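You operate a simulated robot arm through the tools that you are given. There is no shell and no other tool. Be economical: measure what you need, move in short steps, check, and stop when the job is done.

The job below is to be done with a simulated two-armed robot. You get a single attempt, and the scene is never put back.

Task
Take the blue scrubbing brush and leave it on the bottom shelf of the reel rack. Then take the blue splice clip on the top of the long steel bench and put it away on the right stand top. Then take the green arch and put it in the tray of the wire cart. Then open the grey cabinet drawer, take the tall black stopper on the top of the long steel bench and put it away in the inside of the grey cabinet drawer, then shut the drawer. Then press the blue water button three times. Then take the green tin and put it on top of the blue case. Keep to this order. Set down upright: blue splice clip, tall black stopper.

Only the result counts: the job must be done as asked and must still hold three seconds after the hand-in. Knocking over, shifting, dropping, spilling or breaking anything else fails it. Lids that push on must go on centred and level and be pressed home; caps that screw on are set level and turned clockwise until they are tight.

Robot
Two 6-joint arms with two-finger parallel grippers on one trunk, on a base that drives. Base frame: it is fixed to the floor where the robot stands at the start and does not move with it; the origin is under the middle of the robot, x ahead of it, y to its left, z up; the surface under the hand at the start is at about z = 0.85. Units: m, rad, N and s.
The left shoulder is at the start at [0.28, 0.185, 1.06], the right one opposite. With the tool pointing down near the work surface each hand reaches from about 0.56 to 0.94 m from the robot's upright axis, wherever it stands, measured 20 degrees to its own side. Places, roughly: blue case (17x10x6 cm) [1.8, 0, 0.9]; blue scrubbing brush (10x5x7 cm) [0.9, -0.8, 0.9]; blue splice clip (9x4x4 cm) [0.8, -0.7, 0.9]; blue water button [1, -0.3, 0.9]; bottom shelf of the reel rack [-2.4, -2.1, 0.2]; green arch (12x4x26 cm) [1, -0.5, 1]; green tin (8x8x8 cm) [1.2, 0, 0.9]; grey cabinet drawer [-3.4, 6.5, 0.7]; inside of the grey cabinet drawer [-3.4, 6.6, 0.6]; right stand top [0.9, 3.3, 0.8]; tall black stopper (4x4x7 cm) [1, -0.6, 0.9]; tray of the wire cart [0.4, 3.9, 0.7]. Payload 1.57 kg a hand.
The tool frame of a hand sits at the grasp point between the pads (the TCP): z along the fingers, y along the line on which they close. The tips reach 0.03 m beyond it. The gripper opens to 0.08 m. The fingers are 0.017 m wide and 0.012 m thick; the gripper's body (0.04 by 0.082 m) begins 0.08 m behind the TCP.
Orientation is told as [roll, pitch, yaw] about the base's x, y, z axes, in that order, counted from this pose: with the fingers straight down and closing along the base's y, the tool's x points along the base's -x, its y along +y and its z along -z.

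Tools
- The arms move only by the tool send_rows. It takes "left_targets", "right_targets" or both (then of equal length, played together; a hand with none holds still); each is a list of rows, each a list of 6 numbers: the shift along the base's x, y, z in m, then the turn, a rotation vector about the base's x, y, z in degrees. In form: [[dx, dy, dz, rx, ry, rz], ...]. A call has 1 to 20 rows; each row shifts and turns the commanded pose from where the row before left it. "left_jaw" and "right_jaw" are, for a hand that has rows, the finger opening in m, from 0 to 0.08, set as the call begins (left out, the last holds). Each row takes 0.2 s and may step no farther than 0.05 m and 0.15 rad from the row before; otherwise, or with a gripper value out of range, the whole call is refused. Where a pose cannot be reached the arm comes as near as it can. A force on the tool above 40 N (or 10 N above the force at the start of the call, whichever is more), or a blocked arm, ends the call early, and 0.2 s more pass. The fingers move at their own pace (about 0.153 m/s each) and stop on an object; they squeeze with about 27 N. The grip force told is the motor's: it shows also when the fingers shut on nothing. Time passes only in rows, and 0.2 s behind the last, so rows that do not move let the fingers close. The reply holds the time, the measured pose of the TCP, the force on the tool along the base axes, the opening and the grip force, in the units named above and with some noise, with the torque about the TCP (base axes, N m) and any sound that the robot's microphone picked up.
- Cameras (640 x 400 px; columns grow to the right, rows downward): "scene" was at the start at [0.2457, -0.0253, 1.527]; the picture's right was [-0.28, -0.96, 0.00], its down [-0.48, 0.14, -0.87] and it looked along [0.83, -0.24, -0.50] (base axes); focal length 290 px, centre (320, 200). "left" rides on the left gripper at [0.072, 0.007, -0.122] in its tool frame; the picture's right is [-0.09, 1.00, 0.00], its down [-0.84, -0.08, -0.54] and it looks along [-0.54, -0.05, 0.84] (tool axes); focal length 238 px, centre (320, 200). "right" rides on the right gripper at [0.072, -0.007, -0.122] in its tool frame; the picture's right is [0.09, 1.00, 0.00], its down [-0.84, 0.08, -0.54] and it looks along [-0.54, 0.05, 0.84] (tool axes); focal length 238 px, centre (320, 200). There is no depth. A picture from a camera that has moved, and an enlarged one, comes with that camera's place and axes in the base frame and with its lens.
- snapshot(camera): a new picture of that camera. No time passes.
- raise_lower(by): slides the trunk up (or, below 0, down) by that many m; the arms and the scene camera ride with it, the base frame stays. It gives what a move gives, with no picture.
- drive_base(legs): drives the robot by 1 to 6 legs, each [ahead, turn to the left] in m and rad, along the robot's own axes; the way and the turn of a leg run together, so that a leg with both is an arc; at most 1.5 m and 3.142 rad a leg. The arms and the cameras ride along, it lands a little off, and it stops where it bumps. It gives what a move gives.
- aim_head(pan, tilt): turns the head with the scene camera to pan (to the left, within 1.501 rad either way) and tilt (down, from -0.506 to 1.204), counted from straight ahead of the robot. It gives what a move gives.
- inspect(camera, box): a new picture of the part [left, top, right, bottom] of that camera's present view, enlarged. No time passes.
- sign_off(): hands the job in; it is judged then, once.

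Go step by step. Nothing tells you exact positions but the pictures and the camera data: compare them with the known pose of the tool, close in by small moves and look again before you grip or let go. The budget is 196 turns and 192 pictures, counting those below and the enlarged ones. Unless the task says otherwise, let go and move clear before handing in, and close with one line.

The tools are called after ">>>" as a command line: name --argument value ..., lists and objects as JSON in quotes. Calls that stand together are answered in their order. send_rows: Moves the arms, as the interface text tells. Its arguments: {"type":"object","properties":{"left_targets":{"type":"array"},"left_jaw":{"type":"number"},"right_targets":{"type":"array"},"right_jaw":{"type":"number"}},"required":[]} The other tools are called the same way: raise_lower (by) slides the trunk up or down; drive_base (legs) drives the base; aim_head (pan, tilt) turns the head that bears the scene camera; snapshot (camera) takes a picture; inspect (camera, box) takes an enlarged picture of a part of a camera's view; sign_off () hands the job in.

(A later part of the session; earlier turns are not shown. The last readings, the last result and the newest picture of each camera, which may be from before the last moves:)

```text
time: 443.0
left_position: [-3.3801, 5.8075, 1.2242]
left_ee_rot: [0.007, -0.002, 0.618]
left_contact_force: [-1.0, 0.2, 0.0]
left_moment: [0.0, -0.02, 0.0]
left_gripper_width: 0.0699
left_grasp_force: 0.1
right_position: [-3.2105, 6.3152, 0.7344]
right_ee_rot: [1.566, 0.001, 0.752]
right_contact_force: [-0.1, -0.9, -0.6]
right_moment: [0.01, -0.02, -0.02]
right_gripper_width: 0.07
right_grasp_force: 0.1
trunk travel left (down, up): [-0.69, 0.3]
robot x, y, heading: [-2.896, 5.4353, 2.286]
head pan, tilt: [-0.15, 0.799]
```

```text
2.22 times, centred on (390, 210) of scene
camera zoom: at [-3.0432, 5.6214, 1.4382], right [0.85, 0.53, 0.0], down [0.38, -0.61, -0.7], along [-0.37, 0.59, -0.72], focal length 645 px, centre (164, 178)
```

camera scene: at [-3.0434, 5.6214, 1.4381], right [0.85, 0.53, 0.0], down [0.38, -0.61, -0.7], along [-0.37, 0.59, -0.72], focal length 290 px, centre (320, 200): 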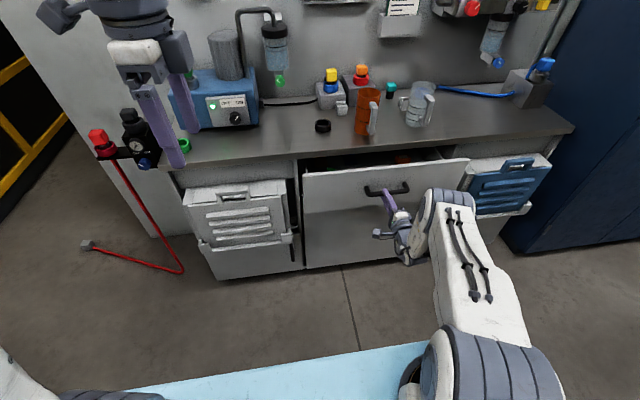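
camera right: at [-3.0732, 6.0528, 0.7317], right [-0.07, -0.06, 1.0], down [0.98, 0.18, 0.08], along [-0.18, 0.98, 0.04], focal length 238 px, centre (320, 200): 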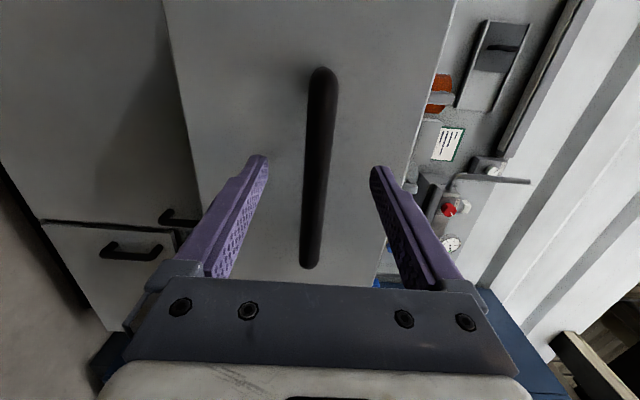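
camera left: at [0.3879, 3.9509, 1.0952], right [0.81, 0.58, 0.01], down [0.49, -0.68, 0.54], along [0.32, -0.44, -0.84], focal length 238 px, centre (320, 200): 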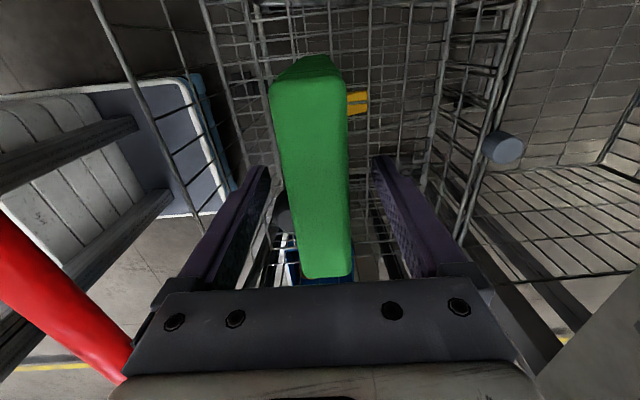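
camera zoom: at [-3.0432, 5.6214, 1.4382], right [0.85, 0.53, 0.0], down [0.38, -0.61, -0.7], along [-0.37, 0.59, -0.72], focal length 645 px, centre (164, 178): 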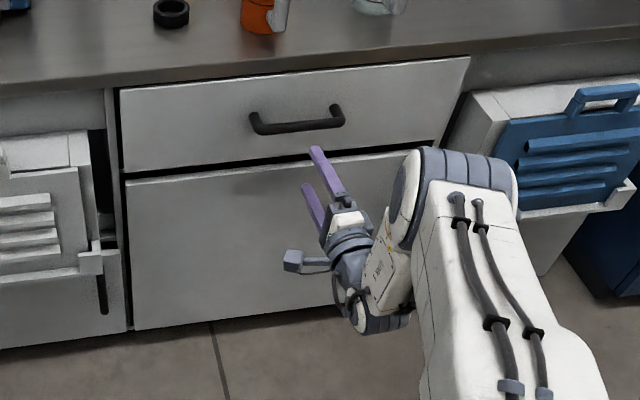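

>>> send_rows --right_targets '[[0.0065, -0.0076, 0.045, -6.06, -5.22, 0], [0.0065, -0.0076, 0.045, -6.06, -5.22, 0], [0.0065, -0.0076, 0.045, -6.06, -5.22, 0], [0.0065, -0.0076, 0.045, -6.06, -5.22, 0], [0.0065, -0.0076, 0.045, -6.06, -5.22, 0], [0.0065, -0.0076, 0.045, -6.06, -5.22, 0], [0.0065, -0.0076, 0.045, -6.06, -5.22, 0], [0.0065, -0.0076, 0.045, -6.06, -5.22, 0], [0.0065, -0.0076, 0.045, -6.06, -5.22, 0], [0.0065, -0.0076, 0.045, -6.06, -5.22, 0], [0.0065, -0.0076, 0.045, -6.06, -5.22, 0]]' --right_jaw 0.0

>>> raise_lower --by 0.065

>>> drive_base --legs '[[0.03, 0], [0, -1.06], [-1.44, 0], [0, 1.06]]'

```text
time: 445.4
left_position: [-3.3805, 5.8078, 1.2245]
left_ee_rot: [0.005, -0.002, 0.618]
left_contact_force: [0.3, -0.6, 0.3]
left_moment: [0.04, 0.02, -0.03]
left_gripper_width: 0.0699
left_grasp_force: 0.1
right_position: [-3.1392, 6.2318, 1.2287]
right_ee_rot: [0.027, 0.041, 0.709]
right_contact_force: [0.4, -0.1, 1.0]
right_moment: [0.05, 0.03, 0.0]
right_gripper_width: 0.0
right_grasp_force: 21.3
trunk travel left (down, up): [-0.69, 0.3]
robot x, y, heading: [-2.8927, 5.4352, 2.285]
head pan, tilt: [-0.15, 0.799]
```

```text
time: 446.4
left_position: [-3.3807, 5.807, 1.2886]
left_ee_rot: [0.007, -0.002, 0.616]
left_contact_force: [0.6, 0.1, -0.5]
left_moment: [0.02, 0.0, 0.0]
left_gripper_width: 0.07
left_grasp_force: 0.2
right_position: [-3.1398, 6.2337, 1.2937]
right_ee_rot: [0.031, 0.043, 0.711]
right_contact_force: [-0.9, -0.2, -0.2]
right_moment: [-0.02, 0.01, -0.04]
right_gripper_width: 0.0001
right_grasp_force: 21.6
trunk travel left (down, up): [-0.755, 0.235]
robot x, y, heading: [-2.893, 5.4334, 2.279]
head pan, tilt: [-0.15, 0.799]
```

```text
time: 459.4
left_position: [-3.8824, 4.4684, 1.2895]
left_ee_rot: [0.008, -0.002, 0.636]
left_contact_force: [0.1, -0.5, -0.3]
left_moment: [0.02, 0.02, 0.02]
left_gripper_width: 0.0698
left_grasp_force: 0.1
right_position: [-3.6486, 4.8999, 1.2946]
right_ee_rot: [0.029, 0.041, 0.729]
right_contact_force: [1.3, 0.1, -0.5]
right_moment: [0.01, -0.01, -0.03]
right_gripper_width: 0.0002
right_grasp_force: 21.0
trunk travel left (down, up): [-0.755, 0.235]
robot x, y, heading: [-3.3886, 4.111, 2.309]
head pan, tilt: [-0.15, 0.799]
```

>>> drive_base --legs '[[0, -0.044], [-1.04, 0], [-1.04, 0], [0, 0.616], [-1.26, 0], [0, 2.54]]'

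```text
time: 483.7
left_position: [-0.3751, 1.7758, 1.2886]
left_ee_rot: [0.008, -0.002, -2.534]
left_contact_force: [-0.8, 0.0, -0.3]
left_moment: [0.01, -0.01, 0.0]
left_gripper_width: 0.0703
left_grasp_force: 0.0
right_position: [-0.6202, 1.3553, 1.2949]
right_ee_rot: [0.029, 0.042, -2.441]
right_contact_force: [-0.3, 0.3, 1.1]
right_moment: [-0.01, -0.03, 0.0]
right_gripper_width: 0.0002
right_grasp_force: 21.0
trunk travel left (down, up): [-0.755, 0.235]
robot x, y, heading: [-0.8567, 2.1603, -0.868]
head pan, tilt: [-0.15, 0.799]
```

>>> drive_base --legs '[[1.2, 0], [1.15, 0]]'

>>> aim_head --pan 0 --tilt 0.8

>>> snapshot --camera "scene"

>>> snapshot --camera "right"

```text
time: 495.2
left_position: [1.1513, 0.0009, 1.289]
left_ee_rot: [0.007, -0.002, -2.531]
left_contact_force: [-0.4, 0.1, 0.2]
left_moment: [0.01, 0.0, 0.0]
left_gripper_width: 0.0697
left_grasp_force: 0.0
right_position: [0.9064, -0.4215, 1.2947]
right_ee_rot: [0.03, 0.041, -2.439]
right_contact_force: [0.8, 0.0, -0.2]
right_moment: [-0.01, 0.0, 0.02]
right_gripper_width: 0.0
right_grasp_force: 21.7
trunk travel left (down, up): [-0.755, 0.235]
robot x, y, heading: [0.664, 0.3821, -0.866]
head pan, tilt: [-0.15, 0.799]
```

```text
time: 495.9
left_position: [1.1503, 0.0019, 1.2889]
left_ee_rot: [0.007, -0.002, -2.529]
left_contact_force: [0.7, 0.5, 0.9]
left_moment: [0.0, -0.01, -0.01]
left_gripper_width: 0.0699
left_grasp_force: 0.1
right_position: [0.9072, -0.4214, 1.2945]
right_ee_rot: [0.03, 0.042, -2.437]
right_contact_force: [0.0, -0.4, -0.4]
right_moment: [0.01, -0.02, 0.01]
right_gripper_width: 0.0
right_grasp_force: 20.6
trunk travel left (down, up): [-0.755, 0.235]
robot x, y, heading: [0.6669, 0.3813, -0.867]
head pan, tilt: [0.0, 0.799]
```

```text
53 pictures are left
camera scene: at [0.8218, 0.1978, 1.5032], right [-0.76, -0.65, 0.0], down [-0.47, 0.54, -0.7], along [0.45, -0.53, -0.72], focal length 290 px, centre (320, 200)
```

scene: 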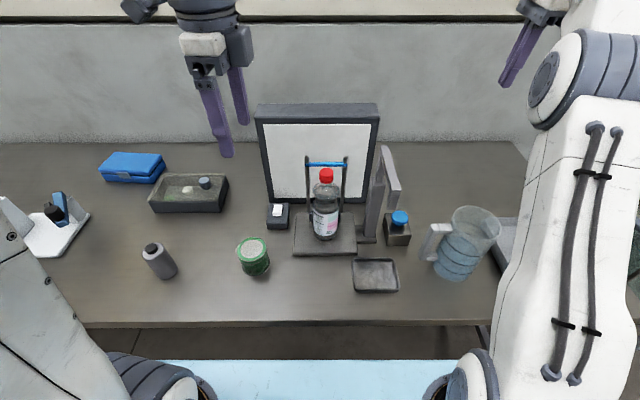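

```text
52 pictures are left
camera right: at [0.9498, -0.3701, 1.4193], right [0.71, -0.7, 0.03], down [-0.62, -0.6, 0.51], along [-0.34, -0.38, -0.86], focal length 238 px, centre (320, 200)
```

right: 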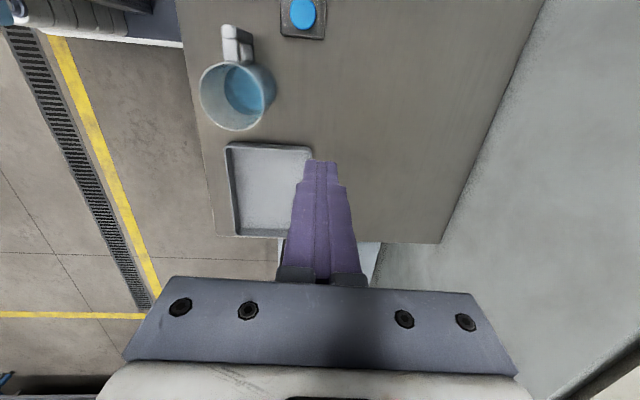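

>>> inspect --camera "scene" --box '[280, 120, 440, 280]'

>>> send_rows --right_targets '[[0.0135, 0.018, 0, -1.1, -1.3, 0], [0.0135, 0.018, 0, -1.1, -1.3, 0], [0.0135, 0.018, 0, 0, 0, 0], [0.0135, 0.018, 0, 0, 0, 0], [0.0135, 0.018, 0, 0, 0, 0], [0.0135, 0.018, 0, 0, 0, 0]]'

>>> snapshot --camera "right"

```text
2.50 times, centred on (360, 200) of scene
camera zoom: at [0.8218, 0.1978, 1.5032], right [-0.76, -0.65, 0.0], down [-0.47, 0.54, -0.7], along [0.45, -0.53, -0.72], focal length 726 px, centre (220, 200)
```

zoom: 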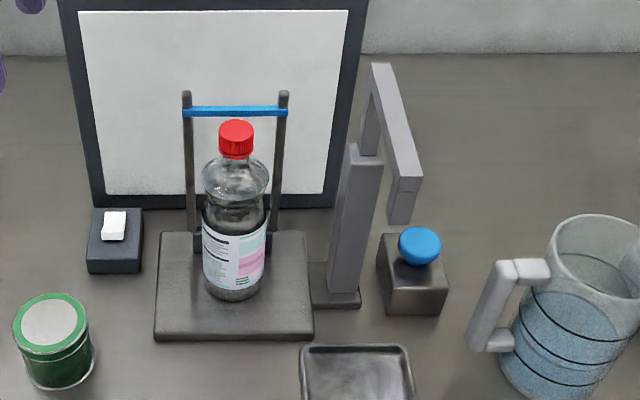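

```text
time: 497.3
left_position: [1.15, 0.0006, 1.2885]
left_ee_rot: [0.007, -0.002, -2.53]
left_contact_force: [0.4, -0.1, 0.5]
left_moment: [0.0, -0.02, -0.01]
left_gripper_width: 0.0702
left_grasp_force: 0.0
right_position: [0.987, -0.3128, 1.2959]
right_ee_rot: [0.09, 0.053, -2.434]
right_contact_force: [-0.3, 0.3, 0.5]
right_moment: [-0.01, 0.0, 0.02]
right_gripper_width: 0.0003
right_grasp_force: 21.3
trunk travel left (down, up): [-0.755, 0.235]
robot x, y, heading: [0.6638, 0.3801, -0.86]
head pan, tilt: [0.0, 0.799]
```

```text
50 pictures are left
camera right: at [1.0251, -0.2566, 1.4195], right [0.71, -0.7, 0.09], down [-0.64, -0.58, 0.5], along [-0.3, -0.42, -0.86], focal length 238 px, centre (320, 200)
```

right: 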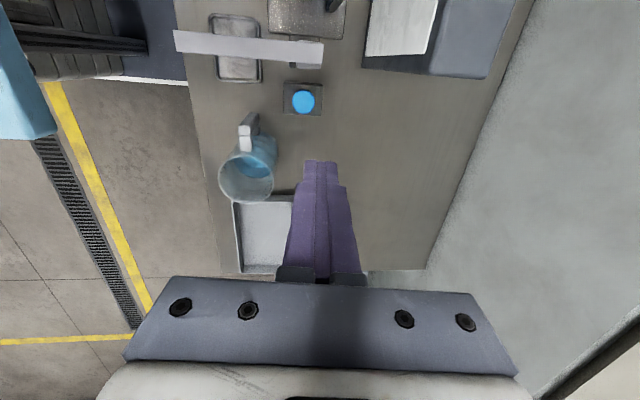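

>>> send_rows --right_targets '[[0, 0, 0, 1.94, 5.66, 0], [0, 0, 0, 0, 0, 6.95], [0, 0, 0, 0, 0, 6.95], [0, 0, 0, 0, 0, 6.95], [0, 0, 0, 0, 0, 6.95], [0, 0, 0, 0, 0, 6.95], [0, 0, 0, 0, 0, 6.95], [0, 0, 0, 0, 0, 6.95], [0, 0, 0, 0, 0, 6.95], [0, 0, 0, 0, 0, 6.95], [0, 0, 0, 0, 0, 6.95], [0, 0, 0, 0, 0, 6.95], [0, 0, 0, 0, 0, 6.95], [0, 0, 0, 0, 0, 6.95]]'

>>> snapshot --camera "right"

>>> snapshot --camera "scene"

```text
time: 500.3
left_position: [1.1513, 0.0007, 1.2892]
left_ee_rot: [0.005, -0.001, -2.532]
left_contact_force: [-1.0, 0.8, 1.6]
left_moment: [0.01, 0.02, 0.02]
left_gripper_width: 0.07
left_grasp_force: 0.0
right_position: [0.9876, -0.3127, 1.2945]
right_ee_rot: [0.0, -0.002, -0.859]
right_contact_force: [0.5, 0.7, -0.7]
right_moment: [0.01, 0.02, 0.04]
right_gripper_width: 0.0
right_grasp_force: 21.3
trunk travel left (down, up): [-0.755, 0.235]
robot x, y, heading: [0.6674, 0.3816, -0.864]
head pan, tilt: [0.0, 0.799]
```

```text
49 pictures are left
camera right: at [0.9344, -0.2629, 1.4165], right [0.69, 0.72, 0.0], down [0.61, -0.58, 0.54], along [0.39, -0.38, -0.84], focal length 238 px, centre (320, 200)
```

right: 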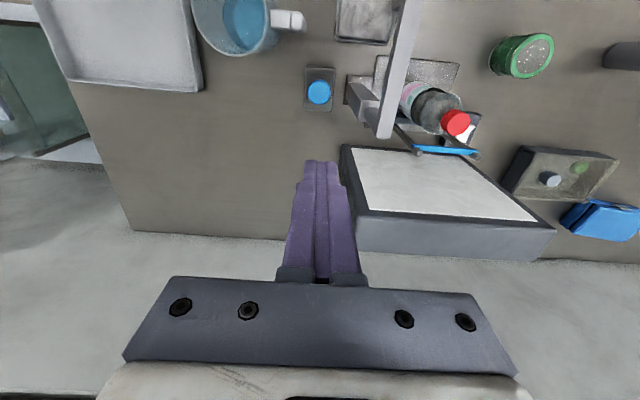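

```text
48 pictures are left
camera scene: at [0.8219, 0.1978, 1.5032], right [-0.76, -0.65, 0.0], down [-0.47, 0.54, -0.7], along [0.45, -0.53, -0.72], focal length 290 px, centre (320, 200)
```

scene: 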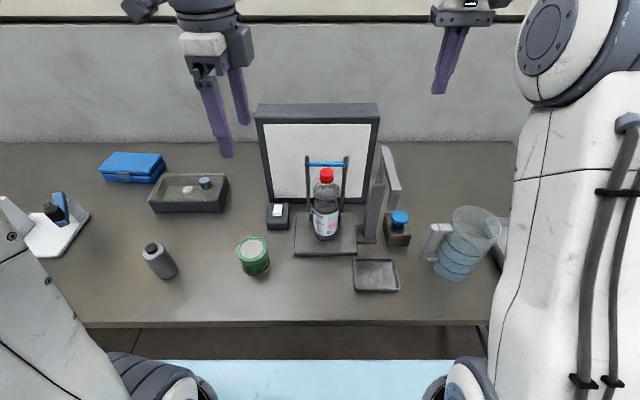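

>>> send_rows --right_targets '[[-0.008, -0.007, 0, 0, 0, 0], [0, 0, -0.047, 0, 0, 0], [0, 0, -0.047, 0, 0, 0], [0, 0, -0.047, 0, 0, 0], [0, 0, -0.047, 0, 0, 0], [0, 0, -0.047, 0, 0, 0], [0, 0, -0.04, 0, 0, 0], [0, 0, -0.03, 0, 0, 0], [0, 0, 0, 0, 0, 0]]'

>>> snapshot --camera "right"

>>> inspect --camera "scene" --box '[320, 100, 480, 270]'

```text
time: 502.3
left_position: [1.1512, 0.0007, 1.2891]
left_ee_rot: [0.007, 0.0, -2.534]
left_contact_force: [-0.4, -0.4, -0.5]
left_moment: [0.0, 0.0, -0.01]
left_gripper_width: 0.0698
left_grasp_force: 0.1
right_position: [0.9776, -0.3207, 0.9902]
right_ee_rot: [-0.001, -0.002, -0.86]
right_contact_force: [0.1, -1.0, 0.1]
right_moment: [0.0, 0.02, -0.02]
right_gripper_width: 0.0
right_grasp_force: 21.2
trunk travel left (down, up): [-0.755, 0.235]
robot x, y, heading: [0.6672, 0.3789, -0.864]
head pan, tilt: [0.0, 0.799]
```

```text
47 pictures are left
camera right: at [0.9252, -0.27, 1.1111], right [0.69, 0.72, 0.0], down [0.6, -0.58, 0.54], along [0.39, -0.38, -0.84], focal length 238 px, centre (320, 200)
```

right: 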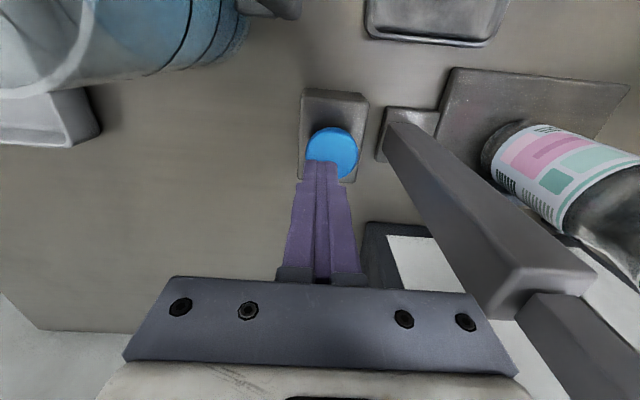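

```text
2.35 times, centred on (400, 185) of scene
camera zoom: at [0.8219, 0.1977, 1.5032], right [-0.76, -0.65, 0.0], down [-0.47, 0.54, -0.7], along [0.45, -0.53, -0.72], focal length 683 px, centre (132, 235)
```

zoom: 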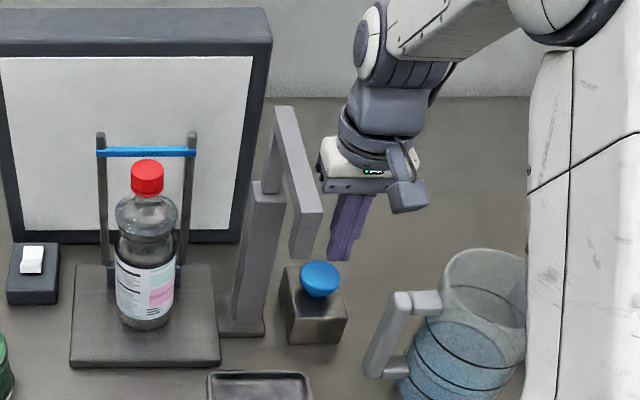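

>>> send_rows --right_targets '[[0.003, 0.003, -0.02, 0, 0, 0], [0, 0, -0.01, 0, 0, 0], [0, 0, 0, 0, 0, 0]]'

>>> inspect --camera "scene" --box '[340, 150, 450, 260]'

```text
time: 503.1
left_position: [1.1504, 0.0009, 1.2889]
left_ee_rot: [0.006, -0.001, -2.533]
left_contact_force: [-0.1, 0.5, 0.1]
left_moment: [-0.01, 0.01, -0.01]
left_gripper_width: 0.07
left_grasp_force: 0.0
right_position: [0.9818, -0.3167, 0.9583]
right_ee_rot: [0.0, -0.002, -0.861]
right_contact_force: [-0.2, -0.7, -0.4]
right_moment: [-0.03, 0.0, 0.01]
right_gripper_width: 0.0
right_grasp_force: 21.3
trunk travel left (down, up): [-0.755, 0.235]
robot x, y, heading: [0.6656, 0.3793, -0.862]
head pan, tilt: [0.0, 0.799]
```

```text
3.64 times, centred on (395, 205) of scene
camera zoom: at [0.8219, 0.1978, 1.5032], right [-0.76, -0.65, 0.0], down [-0.47, 0.54, -0.7], along [0.45, -0.53, -0.72], focal length 1056 px, centre (47, 182)
```

zoom: 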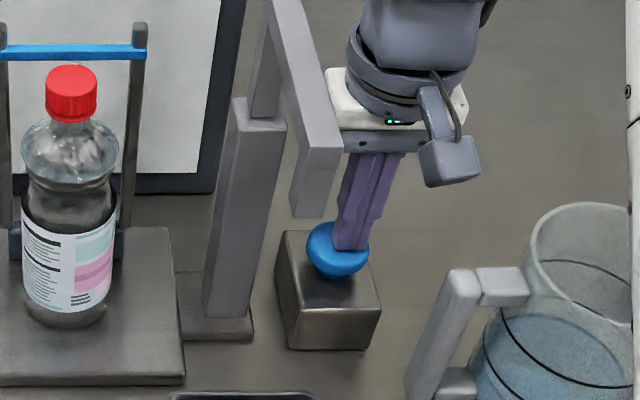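

>>> send_rows --right_targets '[[0, 0, -0.005, 0, 0, 0], [0, 0, -0.005, 0, 0, 0]]'

```text
time: 503.7
left_position: [1.1499, 0.001, 1.2901]
left_ee_rot: [0.007, -0.002, -2.529]
left_contact_force: [0.1, -0.4, 0.7]
left_moment: [0.02, 0.01, -0.01]
left_gripper_width: 0.0701
left_grasp_force: 0.1
right_position: [0.9827, -0.3188, 0.9503]
right_ee_rot: [-0.001, -0.004, -0.86]
right_contact_force: [-3.4, 2.1, 11.8]
right_moment: [0.05, 0.08, 0.03]
right_gripper_width: 0.0
right_grasp_force: 20.8
trunk travel left (down, up): [-0.755, 0.235]
robot x, y, heading: [0.6659, 0.3801, -0.859]
head pan, tilt: [0.0, 0.799]
heard: click
```

>>> send_rows --right_targets '[[0, 0, 0.02, 0, 0, 0], [0, 0, 0, 0, 0, 0], [0, 0, 0, 0, 0, 0]]'

>>> send_rows --right_targets '[[0, 0, -0.01, 0, 0, 0], [0, 0, -0.005, 0, 0, 0], [0, 0, -0.005, 0, 0, 0]]'

```text
time: 504.5
left_position: [1.1506, 0.0011, 1.288]
left_ee_rot: [0.007, -0.001, -2.531]
left_contact_force: [0.0, 0.4, -0.5]
left_moment: [-0.01, -0.01, -0.02]
left_gripper_width: 0.0699
left_grasp_force: 0.1
right_position: [0.9829, -0.3169, 0.9698]
right_ee_rot: [0.001, -0.001, -0.861]
right_contact_force: [-0.2, -0.3, 0.5]
right_moment: [-0.01, -0.01, 0.02]
right_gripper_width: 0.0001
right_grasp_force: 21.4
trunk travel left (down, up): [-0.755, 0.235]
robot x, y, heading: [0.6687, 0.381, -0.861]
head pan, tilt: [0.0, 0.799]
```

```text
time: 505.3
left_position: [1.1504, 0.0021, 1.2895]
left_ee_rot: [0.007, -0.001, -2.531]
left_contact_force: [0.0, -0.2, -0.5]
left_moment: [0.0, 0.01, -0.01]
left_gripper_width: 0.0699
left_grasp_force: 0.1
right_position: [0.9832, -0.317, 0.9518]
right_ee_rot: [-0.001, -0.003, -0.858]
right_contact_force: [-2.4, 2.5, 11.6]
right_moment: [0.05, 0.07, 0.06]
right_gripper_width: 0.0001
right_grasp_force: 21.6
trunk travel left (down, up): [-0.755, 0.235]
robot x, y, heading: [0.6713, 0.379, -0.864]
head pan, tilt: [0.0, 0.799]
heard: click
```

Second click heard; releasing and pressing a third time.

>>> send_rows --right_targets '[[0, 0, 0.02, 0, 0, 0], [0, 0, 0, 0, 0, 0], [0, 0, 0, 0, 0, 0]]'

>>> send_rows --right_targets '[[0, 0, -0.01, 0, 0, 0], [0, 0, -0.005, 0, 0, 0], [0, 0, -0.005, 0, 0, 0]]'

>>> send_rows --right_targets '[[0, 0, 0.03, 0, 0, 0], [0, 0, 0.05, 0, 0, 0], [0, 0, 0.05, 0, 0, 0], [0, 0, 0.05, 0, 0, 0], [0, 0, 0.05, 0, 0, 0], [0, 0, 0.05, 0, 0, 0], [0, 0, 0.05, 0, 0, 0], [-0.03, 0.035, 0, 0, 0, 0], [-0.03, 0.035, 0, 0, 0, 0], [-0.03, 0.035, 0, 0, 0, 0]]'

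>>> snapshot --camera "scene"

>>> snapshot --camera "left"

```text
time: 506.1
left_position: [1.1506, 0.0015, 1.2889]
left_ee_rot: [0.008, -0.002, -2.53]
left_contact_force: [-1.1, -0.4, -0.1]
left_moment: [-0.02, -0.01, 0.02]
left_gripper_width: 0.0702
left_grasp_force: 0.0
right_position: [0.9833, -0.3183, 0.9696]
right_ee_rot: [0.0, -0.002, -0.862]
right_contact_force: [-0.6, 0.5, -0.4]
right_moment: [-0.02, 0.03, 0.02]
right_gripper_width: 0.0
right_grasp_force: 21.4
trunk travel left (down, up): [-0.755, 0.235]
robot x, y, heading: [0.6622, 0.3793, -0.863]
head pan, tilt: [0.0, 0.799]
```

```text
time: 506.9
left_position: [1.1501, 0.0015, 1.2893]
left_ee_rot: [0.008, -0.001, -2.53]
left_contact_force: [0.0, 0.1, -0.2]
left_moment: [-0.02, -0.04, -0.01]
left_gripper_width: 0.07
left_grasp_force: 0.1
right_position: [0.983, -0.3181, 0.9523]
right_ee_rot: [-0.002, -0.003, -0.861]
right_contact_force: [-2.9, 1.5, 11.6]
right_moment: [0.05, 0.05, 0.03]
right_gripper_width: 0.0004
right_grasp_force: 21.5
trunk travel left (down, up): [-0.755, 0.235]
robot x, y, heading: [0.6686, 0.3813, -0.861]
head pan, tilt: [0.0, 0.799]
heard: click
```

```text
time: 509.1
left_position: [1.1502, 0.0002, 1.2891]
left_ee_rot: [0.008, -0.002, -2.531]
left_contact_force: [0.3, 0.7, 0.7]
left_moment: [0.0, 0.03, 0.02]
left_gripper_width: 0.0702
left_grasp_force: 0.0
right_position: [0.8904, -0.2124, 1.2793]
right_ee_rot: [-0.001, -0.003, -0.862]
right_contact_force: [0.0, 0.2, -0.3]
right_moment: [0.01, -0.01, 0.0]
right_gripper_width: 0.0001
right_grasp_force: 21.4
trunk travel left (down, up): [-0.755, 0.235]
robot x, y, heading: [0.6663, 0.3817, -0.864]
head pan, tilt: [0.0, 0.799]
```

```text
44 pictures are left
camera scene: at [0.8221, 0.1976, 1.5032], right [-0.76, -0.65, 0.0], down [-0.47, 0.54, -0.7], along [0.45, -0.53, -0.72], focal length 290 px, centre (320, 200)
```

scene: 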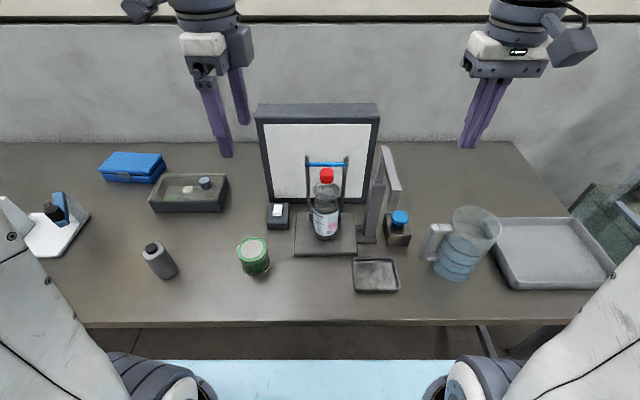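

```text
43 pictures are left
camera left: at [1.2137, 0.0369, 1.4101], right [0.5, -0.87, 0.01], down [-0.73, -0.41, 0.54], along [-0.47, -0.27, -0.84], focal length 238 px, centre (320, 200)
```

left: 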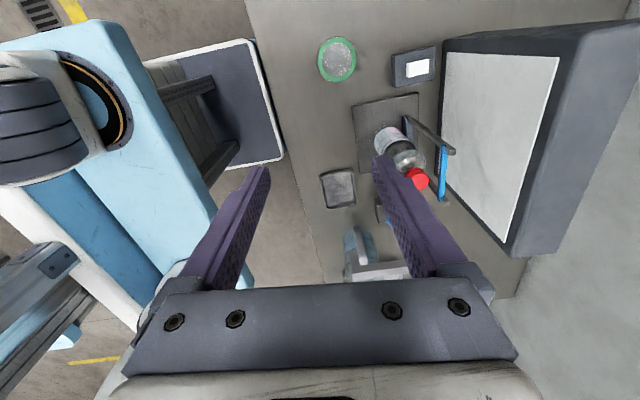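

>>> inspect --camera "scene" --box '[220, 225, 280, 285]'

>>> inspect --camera "scene" --box '[80, 130, 240, 230]'

```text
6.67 times, centred on (250, 255) of scene
camera zoom: at [0.8221, 0.1976, 1.5032], right [-0.76, -0.65, 0.0], down [-0.47, 0.54, -0.7], along [0.45, -0.53, -0.72], focal length 1935 px, centre (787, -167)
```

zoom: 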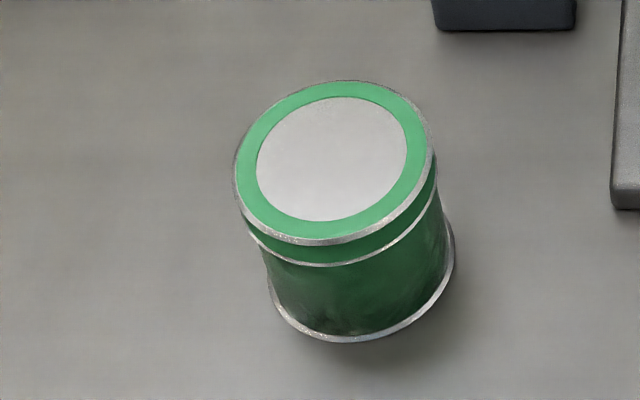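

```text
4.00 times, centred on (160, 180) of scene
camera zoom: at [0.8221, 0.1976, 1.5032], right [-0.76, -0.65, 0.0], down [-0.47, 0.54, -0.7], along [0.45, -0.53, -0.72], focal length 1161 px, centre (960, 280)
```

zoom: 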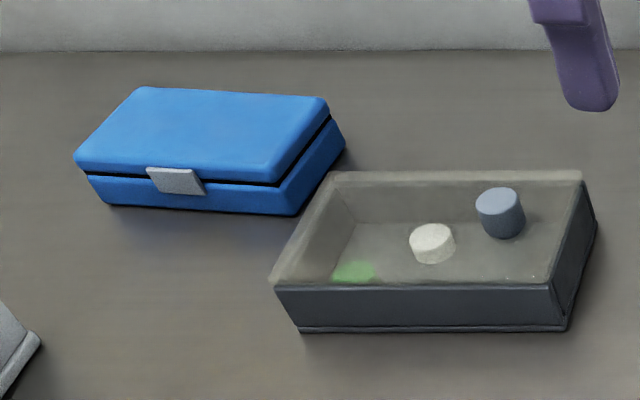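

>>> send_rows --left_targets '[[0.03, 0, -0.03, 0, 0, 0], [0.03, 0, -0.03, 0, 0, 0], [0, 0, -0.05, 0, 0, 0], [0, 0, -0.05, 0, 0, 0], [0, 0, -0.05, 0, 0, 0], [0, 0, -0.05, 0, 0, 0], [0, 0, 0, 0, 0, 0]]' --left_jaw 0.08

>>> snapshot --camera "left"

>>> inspect --camera "scene" --box '[190, 170, 310, 290]'

```text
time: 510.7
left_position: [1.2099, 0.0018, 1.0276]
left_ee_rot: [0.007, -0.001, -2.529]
left_contact_force: [-0.8, -1.2, 0.4]
left_moment: [0.02, 0.03, -0.01]
left_gripper_width: 0.0799
left_grasp_force: 0.2
right_position: [0.891, -0.2127, 1.2804]
right_ee_rot: [0.001, -0.001, -0.861]
right_contact_force: [-0.2, -0.6, -0.3]
right_moment: [0.02, 0.03, 0.0]
right_gripper_width: 0.0
right_grasp_force: 21.2
trunk travel left (down, up): [-0.755, 0.235]
robot x, y, heading: [0.6678, 0.3817, -0.865]
head pan, tilt: [0.0, 0.799]
```

```text
40 pictures are left
camera left: at [1.273, 0.0376, 1.1494], right [0.5, -0.87, 0.01], down [-0.73, -0.41, 0.54], along [-0.47, -0.27, -0.84], focal length 238 px, centre (320, 200)
```

left: 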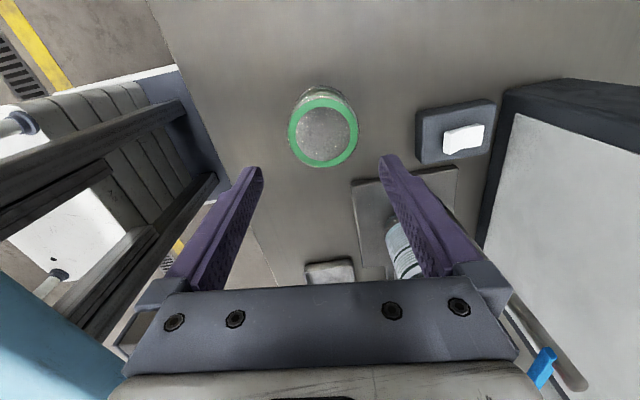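

```text
3.33 times, centred on (250, 230) of scene
camera zoom: at [0.8221, 0.1976, 1.5031], right [-0.76, -0.65, 0.0], down [-0.47, 0.54, -0.7], along [0.45, -0.53, -0.72], focal length 968 px, centre (553, 100)
```

zoom: 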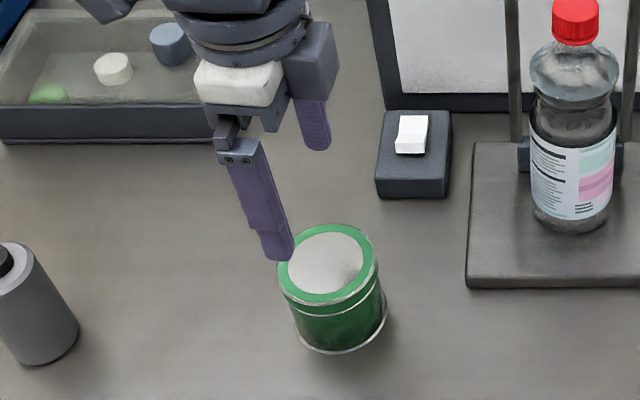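

>>> send_rows --left_targets '[[0.003, -0.003, -0.03, 0, 0, 0], [0, 0, -0.035, 0, 0, 0], [0, 0, 0, 0, 0, 0]]'

>>> snapshot --camera "left"

```text
time: 511.5
left_position: [1.2124, -0.0014, 0.9613]
left_ee_rot: [0.007, -0.001, -2.531]
left_contact_force: [-0.3, 0.1, -0.8]
left_moment: [0.02, 0.03, 0.03]
left_gripper_width: 0.08
left_grasp_force: 0.0
right_position: [0.8919, -0.2135, 1.2795]
right_ee_rot: [0.001, 0.0, -0.861]
right_contact_force: [-0.6, 0.3, -0.5]
right_moment: [0.02, 0.03, 0.01]
right_gripper_width: 0.0
right_grasp_force: 20.9
trunk travel left (down, up): [-0.755, 0.235]
robot x, y, heading: [0.6677, 0.3791, -0.863]
head pan, tilt: [0.0, 0.799]
```

```text
38 pictures are left
camera left: at [1.2762, 0.0334, 1.0841], right [0.5, -0.87, 0.01], down [-0.73, -0.41, 0.54], along [-0.47, -0.27, -0.84], focal length 238 px, centre (320, 200)
```

left: 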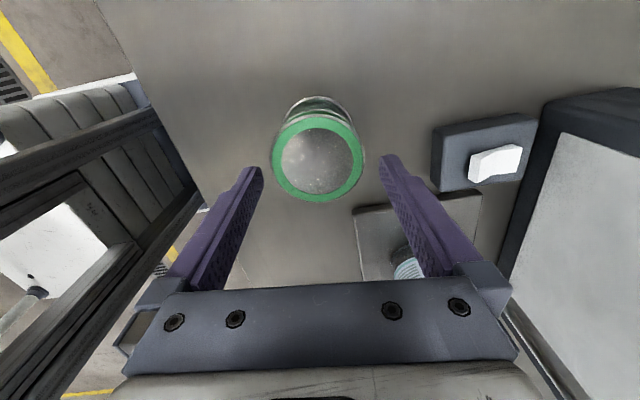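

>>> send_rows --left_targets '[[-0.001, 0.002, -0.02, 0, 0, 0], [0, 0, -0.02, 0, 0, 0], [0, 0, -0.02, 0, 0, 0], [0, 0, -0.004, 0, 0, 0], [0, 0, 0, 0, 0, 0]]'

>>> snapshot --camera "left"

```text
time: 512.7
left_position: [1.2124, 0.0015, 0.8983]
left_ee_rot: [0.009, -0.003, -2.53]
left_contact_force: [0.3, -1.1, 0.4]
left_moment: [0.02, -0.02, 0.0]
left_gripper_width: 0.08
left_grasp_force: 0.1
right_position: [0.8926, -0.2139, 1.2803]
right_ee_rot: [0.001, -0.001, -0.859]
right_contact_force: [-0.1, 0.8, 1.0]
right_moment: [0.03, 0.01, 0.02]
right_gripper_width: 0.0001
right_grasp_force: 22.0
trunk travel left (down, up): [-0.755, 0.235]
robot x, y, heading: [0.6702, 0.381, -0.863]
head pan, tilt: [0.0, 0.799]
```

```text
37 pictures are left
camera left: at [1.2752, 0.0359, 1.0205], right [0.5, -0.87, 0.01], down [-0.73, -0.41, 0.54], along [-0.47, -0.27, -0.84], focal length 238 px, centre (320, 200)
```

left: 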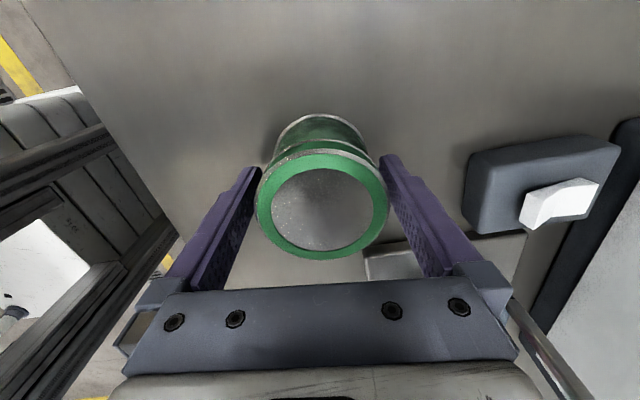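

Well centred with no contact. Close and lift.

>>> send_rows --left_targets '[[0, 0, 0, 0, 0, 0], [0, 0, 0, 0, 0, 0], [0, 0, 0, 0, 0, 0]]' --left_jaw 0.0

>>> send_rows --left_targets '[[0, 0, 0.02, 0, 0, 0], [0, 0, 0.04, 0, 0, 0], [0, 0, 0.05, 0, 0, 0], [0, 0, 0.05, 0, 0, 0], [0, 0, 0.05, 0, 0, 0], [0, 0, 0.05, 0, 0, 0]]'

>>> snapshot --camera "scene"

```text
time: 513.5
left_position: [1.2125, 0.0006, 0.8986]
left_ee_rot: [0.005, -0.002, -2.532]
left_contact_force: [0.8, -0.5, -0.2]
left_moment: [0.01, 0.02, 0.0]
left_gripper_width: 0.0694
left_grasp_force: 27.1
right_position: [0.8923, -0.2123, 1.2799]
right_ee_rot: [-0.001, -0.003, -0.86]
right_contact_force: [0.3, -1.0, -0.3]
right_moment: [-0.02, 0.01, 0.02]
right_gripper_width: 0.0
right_grasp_force: 21.0
trunk travel left (down, up): [-0.755, 0.235]
robot x, y, heading: [0.6704, 0.3799, -0.859]
head pan, tilt: [0.0, 0.799]
```

```text
time: 514.9
left_position: [1.2119, 0.0005, 1.1615]
left_ee_rot: [0.005, -0.002, -2.53]
left_contact_force: [-0.1, 0.4, -2.3]
left_moment: [-0.01, 0.01, -0.01]
left_gripper_width: 0.0693
left_grasp_force: 27.0
right_position: [0.8911, -0.2126, 1.279]
right_ee_rot: [-0.002, -0.001, -0.861]
right_contact_force: [0.0, -0.6, 0.3]
right_moment: [0.02, 0.02, 0.02]
right_gripper_width: 0.0
right_grasp_force: 21.5
trunk travel left (down, up): [-0.755, 0.235]
robot x, y, heading: [0.6688, 0.3841, -0.866]
head pan, tilt: [0.0, 0.799]
```

```text
36 pictures are left
camera scene: at [0.822, 0.1977, 1.5031], right [-0.76, -0.65, 0.0], down [-0.47, 0.54, -0.7], along [0.45, -0.53, -0.72], focal length 290 px, centre (320, 200)
```

scene: 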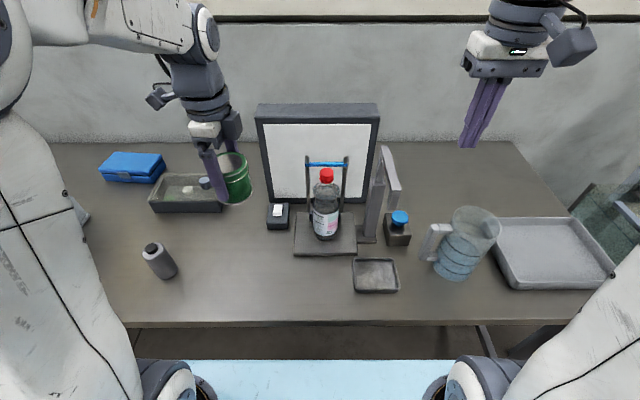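

>>> send_rows --left_targets '[[0, 0, 0.04, 0, 0, 0], [0, 0, 0.04, 0, 0, 0]]'

>>> drive_base --legs '[[-0.35, 0], [0, 1.571], [0.45, 0], [0, -1.571], [0.3, 0]]'

>>> aim_head --pan 0.15 --tilt 0.75

>>> snapshot --camera "scene"

```text
time: 515.5
left_position: [1.2124, 0.0008, 1.2406]
left_ee_rot: [0.006, -0.002, -2.531]
left_contact_force: [0.6, 0.0, -2.1]
left_moment: [0.04, 0.01, 0.02]
left_gripper_width: 0.0696
left_grasp_force: 27.2
right_position: [0.8914, -0.2137, 1.2794]
right_ee_rot: [0.001, -0.002, -0.86]
right_contact_force: [0.6, -0.1, 0.6]
right_moment: [0.03, -0.01, 0.0]
right_gripper_width: 0.0
right_grasp_force: 21.0
trunk travel left (down, up): [-0.755, 0.235]
robot x, y, heading: [0.6664, 0.3771, -0.864]
head pan, tilt: [0.0, 0.799]
```

```text
time: 529.4
left_position: [1.5199, 0.3228, 1.2397]
left_ee_rot: [0.007, -0.002, -2.537]
left_contact_force: [-0.1, 0.2, -2.9]
left_moment: [-0.01, 0.02, 0.01]
left_gripper_width: 0.0692
left_grasp_force: 26.4
right_position: [1.198, 0.1126, 1.2792]
right_ee_rot: [-0.002, -0.001, -0.867]
right_contact_force: [0.2, -0.2, 0.0]
right_moment: [-0.06, 0.01, 0.01]
right_gripper_width: 0.0001
right_grasp_force: 21.4
trunk travel left (down, up): [-0.755, 0.235]
robot x, y, heading: [0.9748, 0.7078, -0.866]
head pan, tilt: [0.0, 0.799]
```

```text
time: 530.1
left_position: [1.5204, 0.3224, 1.2384]
left_ee_rot: [0.008, -0.001, -2.538]
left_contact_force: [0.2, 0.0, -1.6]
left_moment: [0.0, -0.02, -0.01]
left_gripper_width: 0.0692
left_grasp_force: 27.1
right_position: [1.1972, 0.1115, 1.278]
right_ee_rot: [-0.002, -0.001, -0.867]
right_contact_force: [-0.3, -1.0, -0.4]
right_moment: [-0.02, -0.02, 0.01]
right_gripper_width: 0.0
right_grasp_force: 21.7
trunk travel left (down, up): [-0.755, 0.235]
robot x, y, heading: [0.9733, 0.7066, -0.871]
head pan, tilt: [0.15, 0.75]
```

```text
35 pictures are left
camera scene: at [1.1416, 0.5302, 1.5072], right [-0.66, -0.75, 0.0], down [-0.51, 0.45, -0.73], along [0.55, -0.48, -0.68], focal length 290 px, centre (320, 200)
```

scene: 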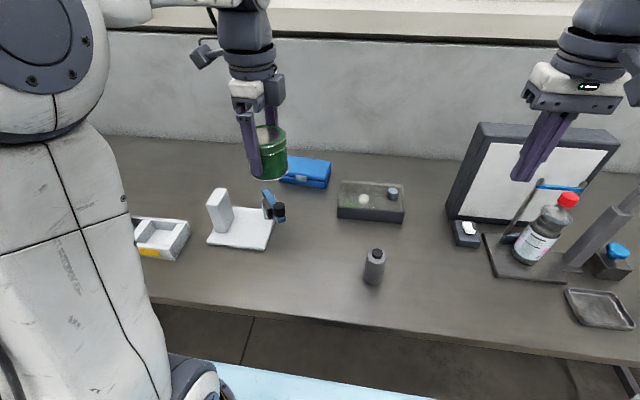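

>>> drive_base --legs '[[0.22, 0.01]]'

>>> send_rows --left_targets '[[0.026, -0.03, 0, 0, 0, 0], [0.026, -0.03, 0, 0, 0, 0], [0.026, -0.03, 0, 0, 0, 0], [0, 0, 0, 0, 0, 0]]'

>>> snapshot --camera "left"

>>> snapshot --camera "scene"

```text
time: 531.8
left_position: [1.6657, 0.1609, 1.2407]
left_ee_rot: [0.007, -0.001, -2.528]
left_contact_force: [0.2, -0.2, -2.7]
left_moment: [-0.01, -0.03, 0.03]
left_gripper_width: 0.0695
left_grasp_force: 27.2
right_position: [1.3444, -0.0537, 1.2801]
right_ee_rot: [0.001, -0.003, -0.86]
right_contact_force: [-0.4, 0.6, -0.5]
right_moment: [-0.01, -0.02, -0.01]
right_gripper_width: 0.0
right_grasp_force: 21.8
trunk travel left (down, up): [-0.755, 0.235]
robot x, y, heading: [1.1177, 0.5404, -0.857]
head pan, tilt: [0.15, 0.75]
```

```text
time: 532.8
left_position: [1.7445, 0.0705, 1.2382]
left_ee_rot: [0.005, -0.003, -2.53]
left_contact_force: [1.2, -0.7, -2.3]
left_moment: [0.01, 0.02, -0.04]
left_gripper_width: 0.0693
left_grasp_force: 27.3
right_position: [1.3452, -0.053, 1.279]
right_ee_rot: [-0.001, -0.002, -0.858]
right_contact_force: [0.9, 0.1, 0.2]
right_moment: [0.01, -0.04, 0.02]
right_gripper_width: 0.0
right_grasp_force: 20.9
trunk travel left (down, up): [-0.755, 0.235]
robot x, y, heading: [1.1183, 0.5366, -0.86]
head pan, tilt: [0.15, 0.75]
```

```text
34 pictures are left
camera left: at [1.8068, 0.1066, 1.3601], right [0.5, -0.87, 0.01], down [-0.73, -0.41, 0.54], along [-0.47, -0.27, -0.84], focal length 238 px, centre (320, 200)
```

left: 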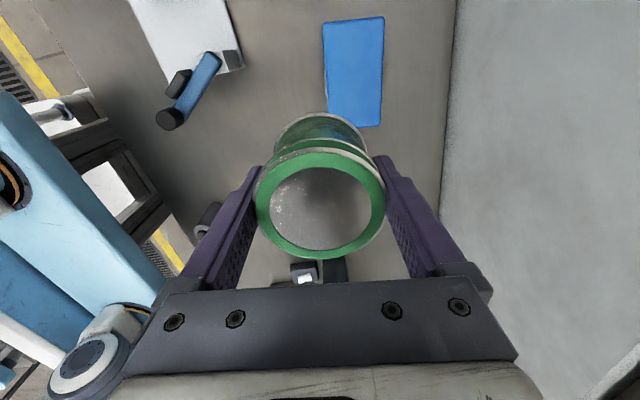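

```text
33 pictures are left
camera scene: at [1.2857, 0.3643, 1.5071], right [-0.65, -0.76, 0.0], down [-0.52, 0.45, -0.73], along [0.55, -0.48, -0.68], focal length 290 px, centre (320, 200)
```

scene: 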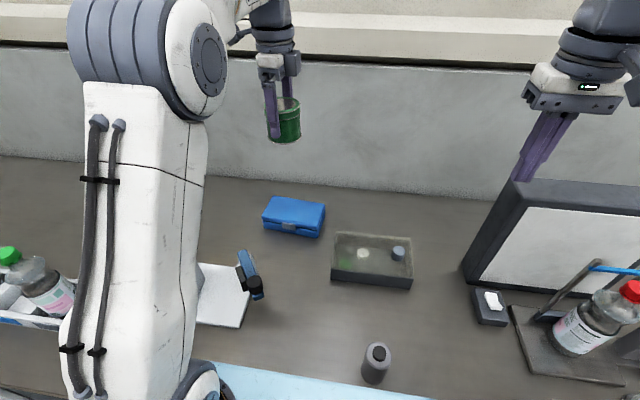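

>>> send_rows --left_targets '[[0.0265, -0.0165, 0, 0, 0, 0], [0.0265, -0.0165, 0, 0, 0, 0], [0, 0, -0.05, 0, 0, 0], [0, 0, -0.05, 0, 0, 0], [0, 0, -0.05, 0, 0, 0], [0, 0, -0.04, 0, 0, 0], [0, 0, 0, 0, 0, 0]]'

>>> snapshot --camera "left"

>>> inspect --camera "scene" --box '[220, 130, 380, 270]'

```text
time: 534.4
left_position: [1.7956, 0.0379, 1.0491]
left_ee_rot: [0.008, -0.002, -2.533]
left_contact_force: [0.4, 0.0, -1.5]
left_moment: [0.01, -0.02, 0.01]
left_gripper_width: 0.0695
left_grasp_force: 27.1
right_position: [1.3448, -0.0529, 1.2797]
right_ee_rot: [0.002, -0.003, -0.858]
right_contact_force: [-0.5, 0.6, 0.7]
right_moment: [0.02, 0.0, 0.0]
right_gripper_width: 0.0
right_grasp_force: 21.7
trunk travel left (down, up): [-0.755, 0.235]
robot x, y, heading: [1.1194, 0.5392, -0.861]
head pan, tilt: [0.15, 0.75]
```

```text
32 pictures are left
camera left: at [1.8586, 0.0734, 1.171], right [0.5, -0.87, 0.01], down [-0.73, -0.41, 0.54], along [-0.47, -0.27, -0.84], focal length 238 px, centre (320, 200)
```

left: 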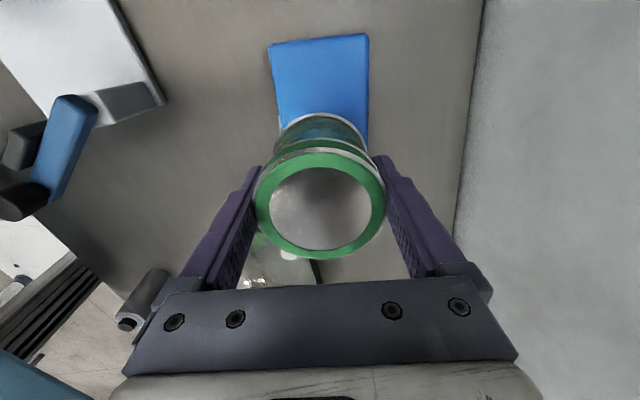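

```text
2.86 times, centred on (300, 200) of scene
camera zoom: at [1.2856, 0.3644, 1.5071], right [-0.65, -0.76, 0.0], down [-0.52, 0.45, -0.73], along [0.55, -0.48, -0.68], focal length 829 px, centre (377, 200)
```

zoom: 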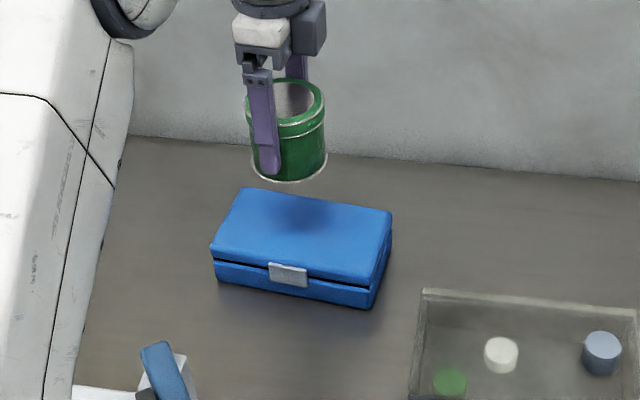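

>>> send_rows --left_targets '[[-0.005, -0.008, -0.03, 0, 0, 0], [0, 0, -0.03, 0, 0, 0], [0, 0, -0.015, 0, 0, 0], [0, 0, 0, 0, 0, 0]]'

>>> inspect --camera "scene" --box '[220, 130, 380, 270]'

>>> snapshot --camera "left"

```text
time: 535.4
left_position: [1.7914, 0.0304, 0.9745]
left_ee_rot: [0.005, -0.002, -2.529]
left_contact_force: [-0.3, -0.1, -2.7]
left_moment: [0.02, 0.02, 0.0]
left_gripper_width: 0.0692
left_grasp_force: 27.0
right_position: [1.3446, -0.0532, 1.2793]
right_ee_rot: [0.0, -0.001, -0.859]
right_contact_force: [0.5, 0.8, -0.4]
right_moment: [0.01, 0.0, -0.03]
right_gripper_width: 0.0
right_grasp_force: 21.4
trunk travel left (down, up): [-0.755, 0.235]
robot x, y, heading: [1.1182, 0.541, -0.863]
head pan, tilt: [0.15, 0.75]
```

```text
2.86 times, centred on (300, 200) of scene
camera zoom: at [1.2855, 0.3645, 1.5072], right [-0.65, -0.76, 0.0], down [-0.52, 0.45, -0.73], along [0.55, -0.48, -0.68], focal length 829 px, centre (377, 200)
```

zoom: 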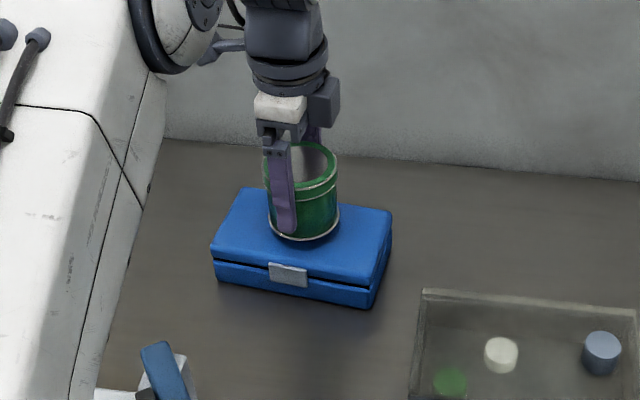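

```text
29 pictures are left
camera left: at [1.854, 0.0655, 1.0953], right [0.5, -0.87, 0.01], down [-0.73, -0.41, 0.54], along [-0.47, -0.27, -0.84], focal length 238 px, centre (320, 200)
```

left: 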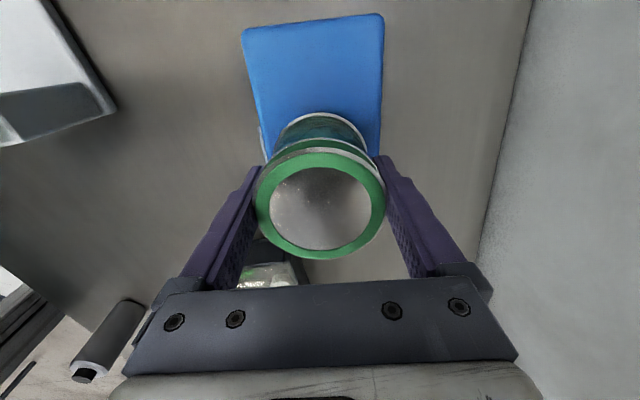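

>>> send_rows --left_targets '[[0.001, -0.003, -0.008, 0, 0, 0], [0, 0, -0.004, 0, 0, 0], [0, 0, -0.003, 0, 0, 0]]'

```text
time: 536.2
left_position: [1.7934, 0.0269, 0.9591]
left_ee_rot: [0.005, -0.003, -2.529]
left_contact_force: [1.2, 0.4, -1.9]
left_moment: [0.0, -0.01, 0.0]
left_gripper_width: 0.0691
left_grasp_force: 26.9
right_position: [1.3447, -0.0536, 1.2791]
right_ee_rot: [-0.001, -0.003, -0.857]
right_contact_force: [0.1, -0.1, -0.4]
right_moment: [0.01, 0.01, 0.03]
right_gripper_width: 0.0002
right_grasp_force: 21.0
trunk travel left (down, up): [-0.755, 0.235]
robot x, y, heading: [1.1201, 0.544, -0.863]
head pan, tilt: [0.15, 0.75]
```

>>> send_rows --left_targets '[[0, 0, -0.003, 0, 0, 0], [0, 0, -0.003, 0, 0, 0]]'

>>> inspect --camera "scene" --box '[250, 150, 350, 250]'

```text
time: 536.8
left_position: [1.7929, 0.0266, 0.9551]
left_ee_rot: [0.009, -0.002, -2.53]
left_contact_force: [-0.3, 2.1, 9.0]
left_moment: [0.36, 0.25, -0.01]
left_gripper_width: 0.0693
left_grasp_force: 27.1
right_position: [1.3453, -0.0533, 1.2799]
right_ee_rot: [-0.002, -0.003, -0.858]
right_contact_force: [0.5, 0.3, 0.3]
right_moment: [0.03, 0.03, -0.01]
right_gripper_width: 0.0001
right_grasp_force: 21.1
trunk travel left (down, up): [-0.755, 0.235]
robot x, y, heading: [1.1219, 0.5388, -0.859]
head pan, tilt: [0.15, 0.75]
```

```text
4.00 times, centred on (300, 200) of scene
camera zoom: at [1.285, 0.3649, 1.5075], right [-0.65, -0.76, 0.0], down [-0.52, 0.44, -0.73], along [0.55, -0.48, -0.68], focal length 1161 px, centre (400, 200)
```

zoom: 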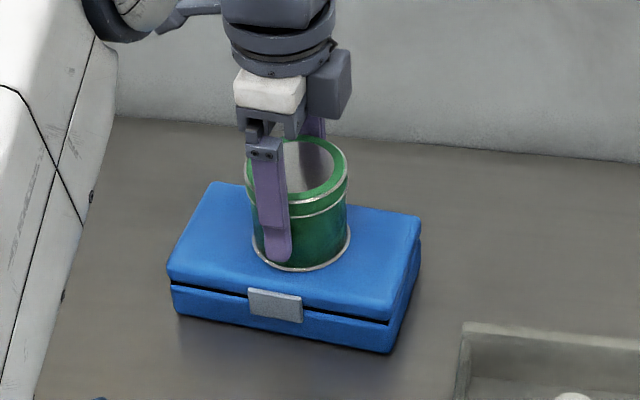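

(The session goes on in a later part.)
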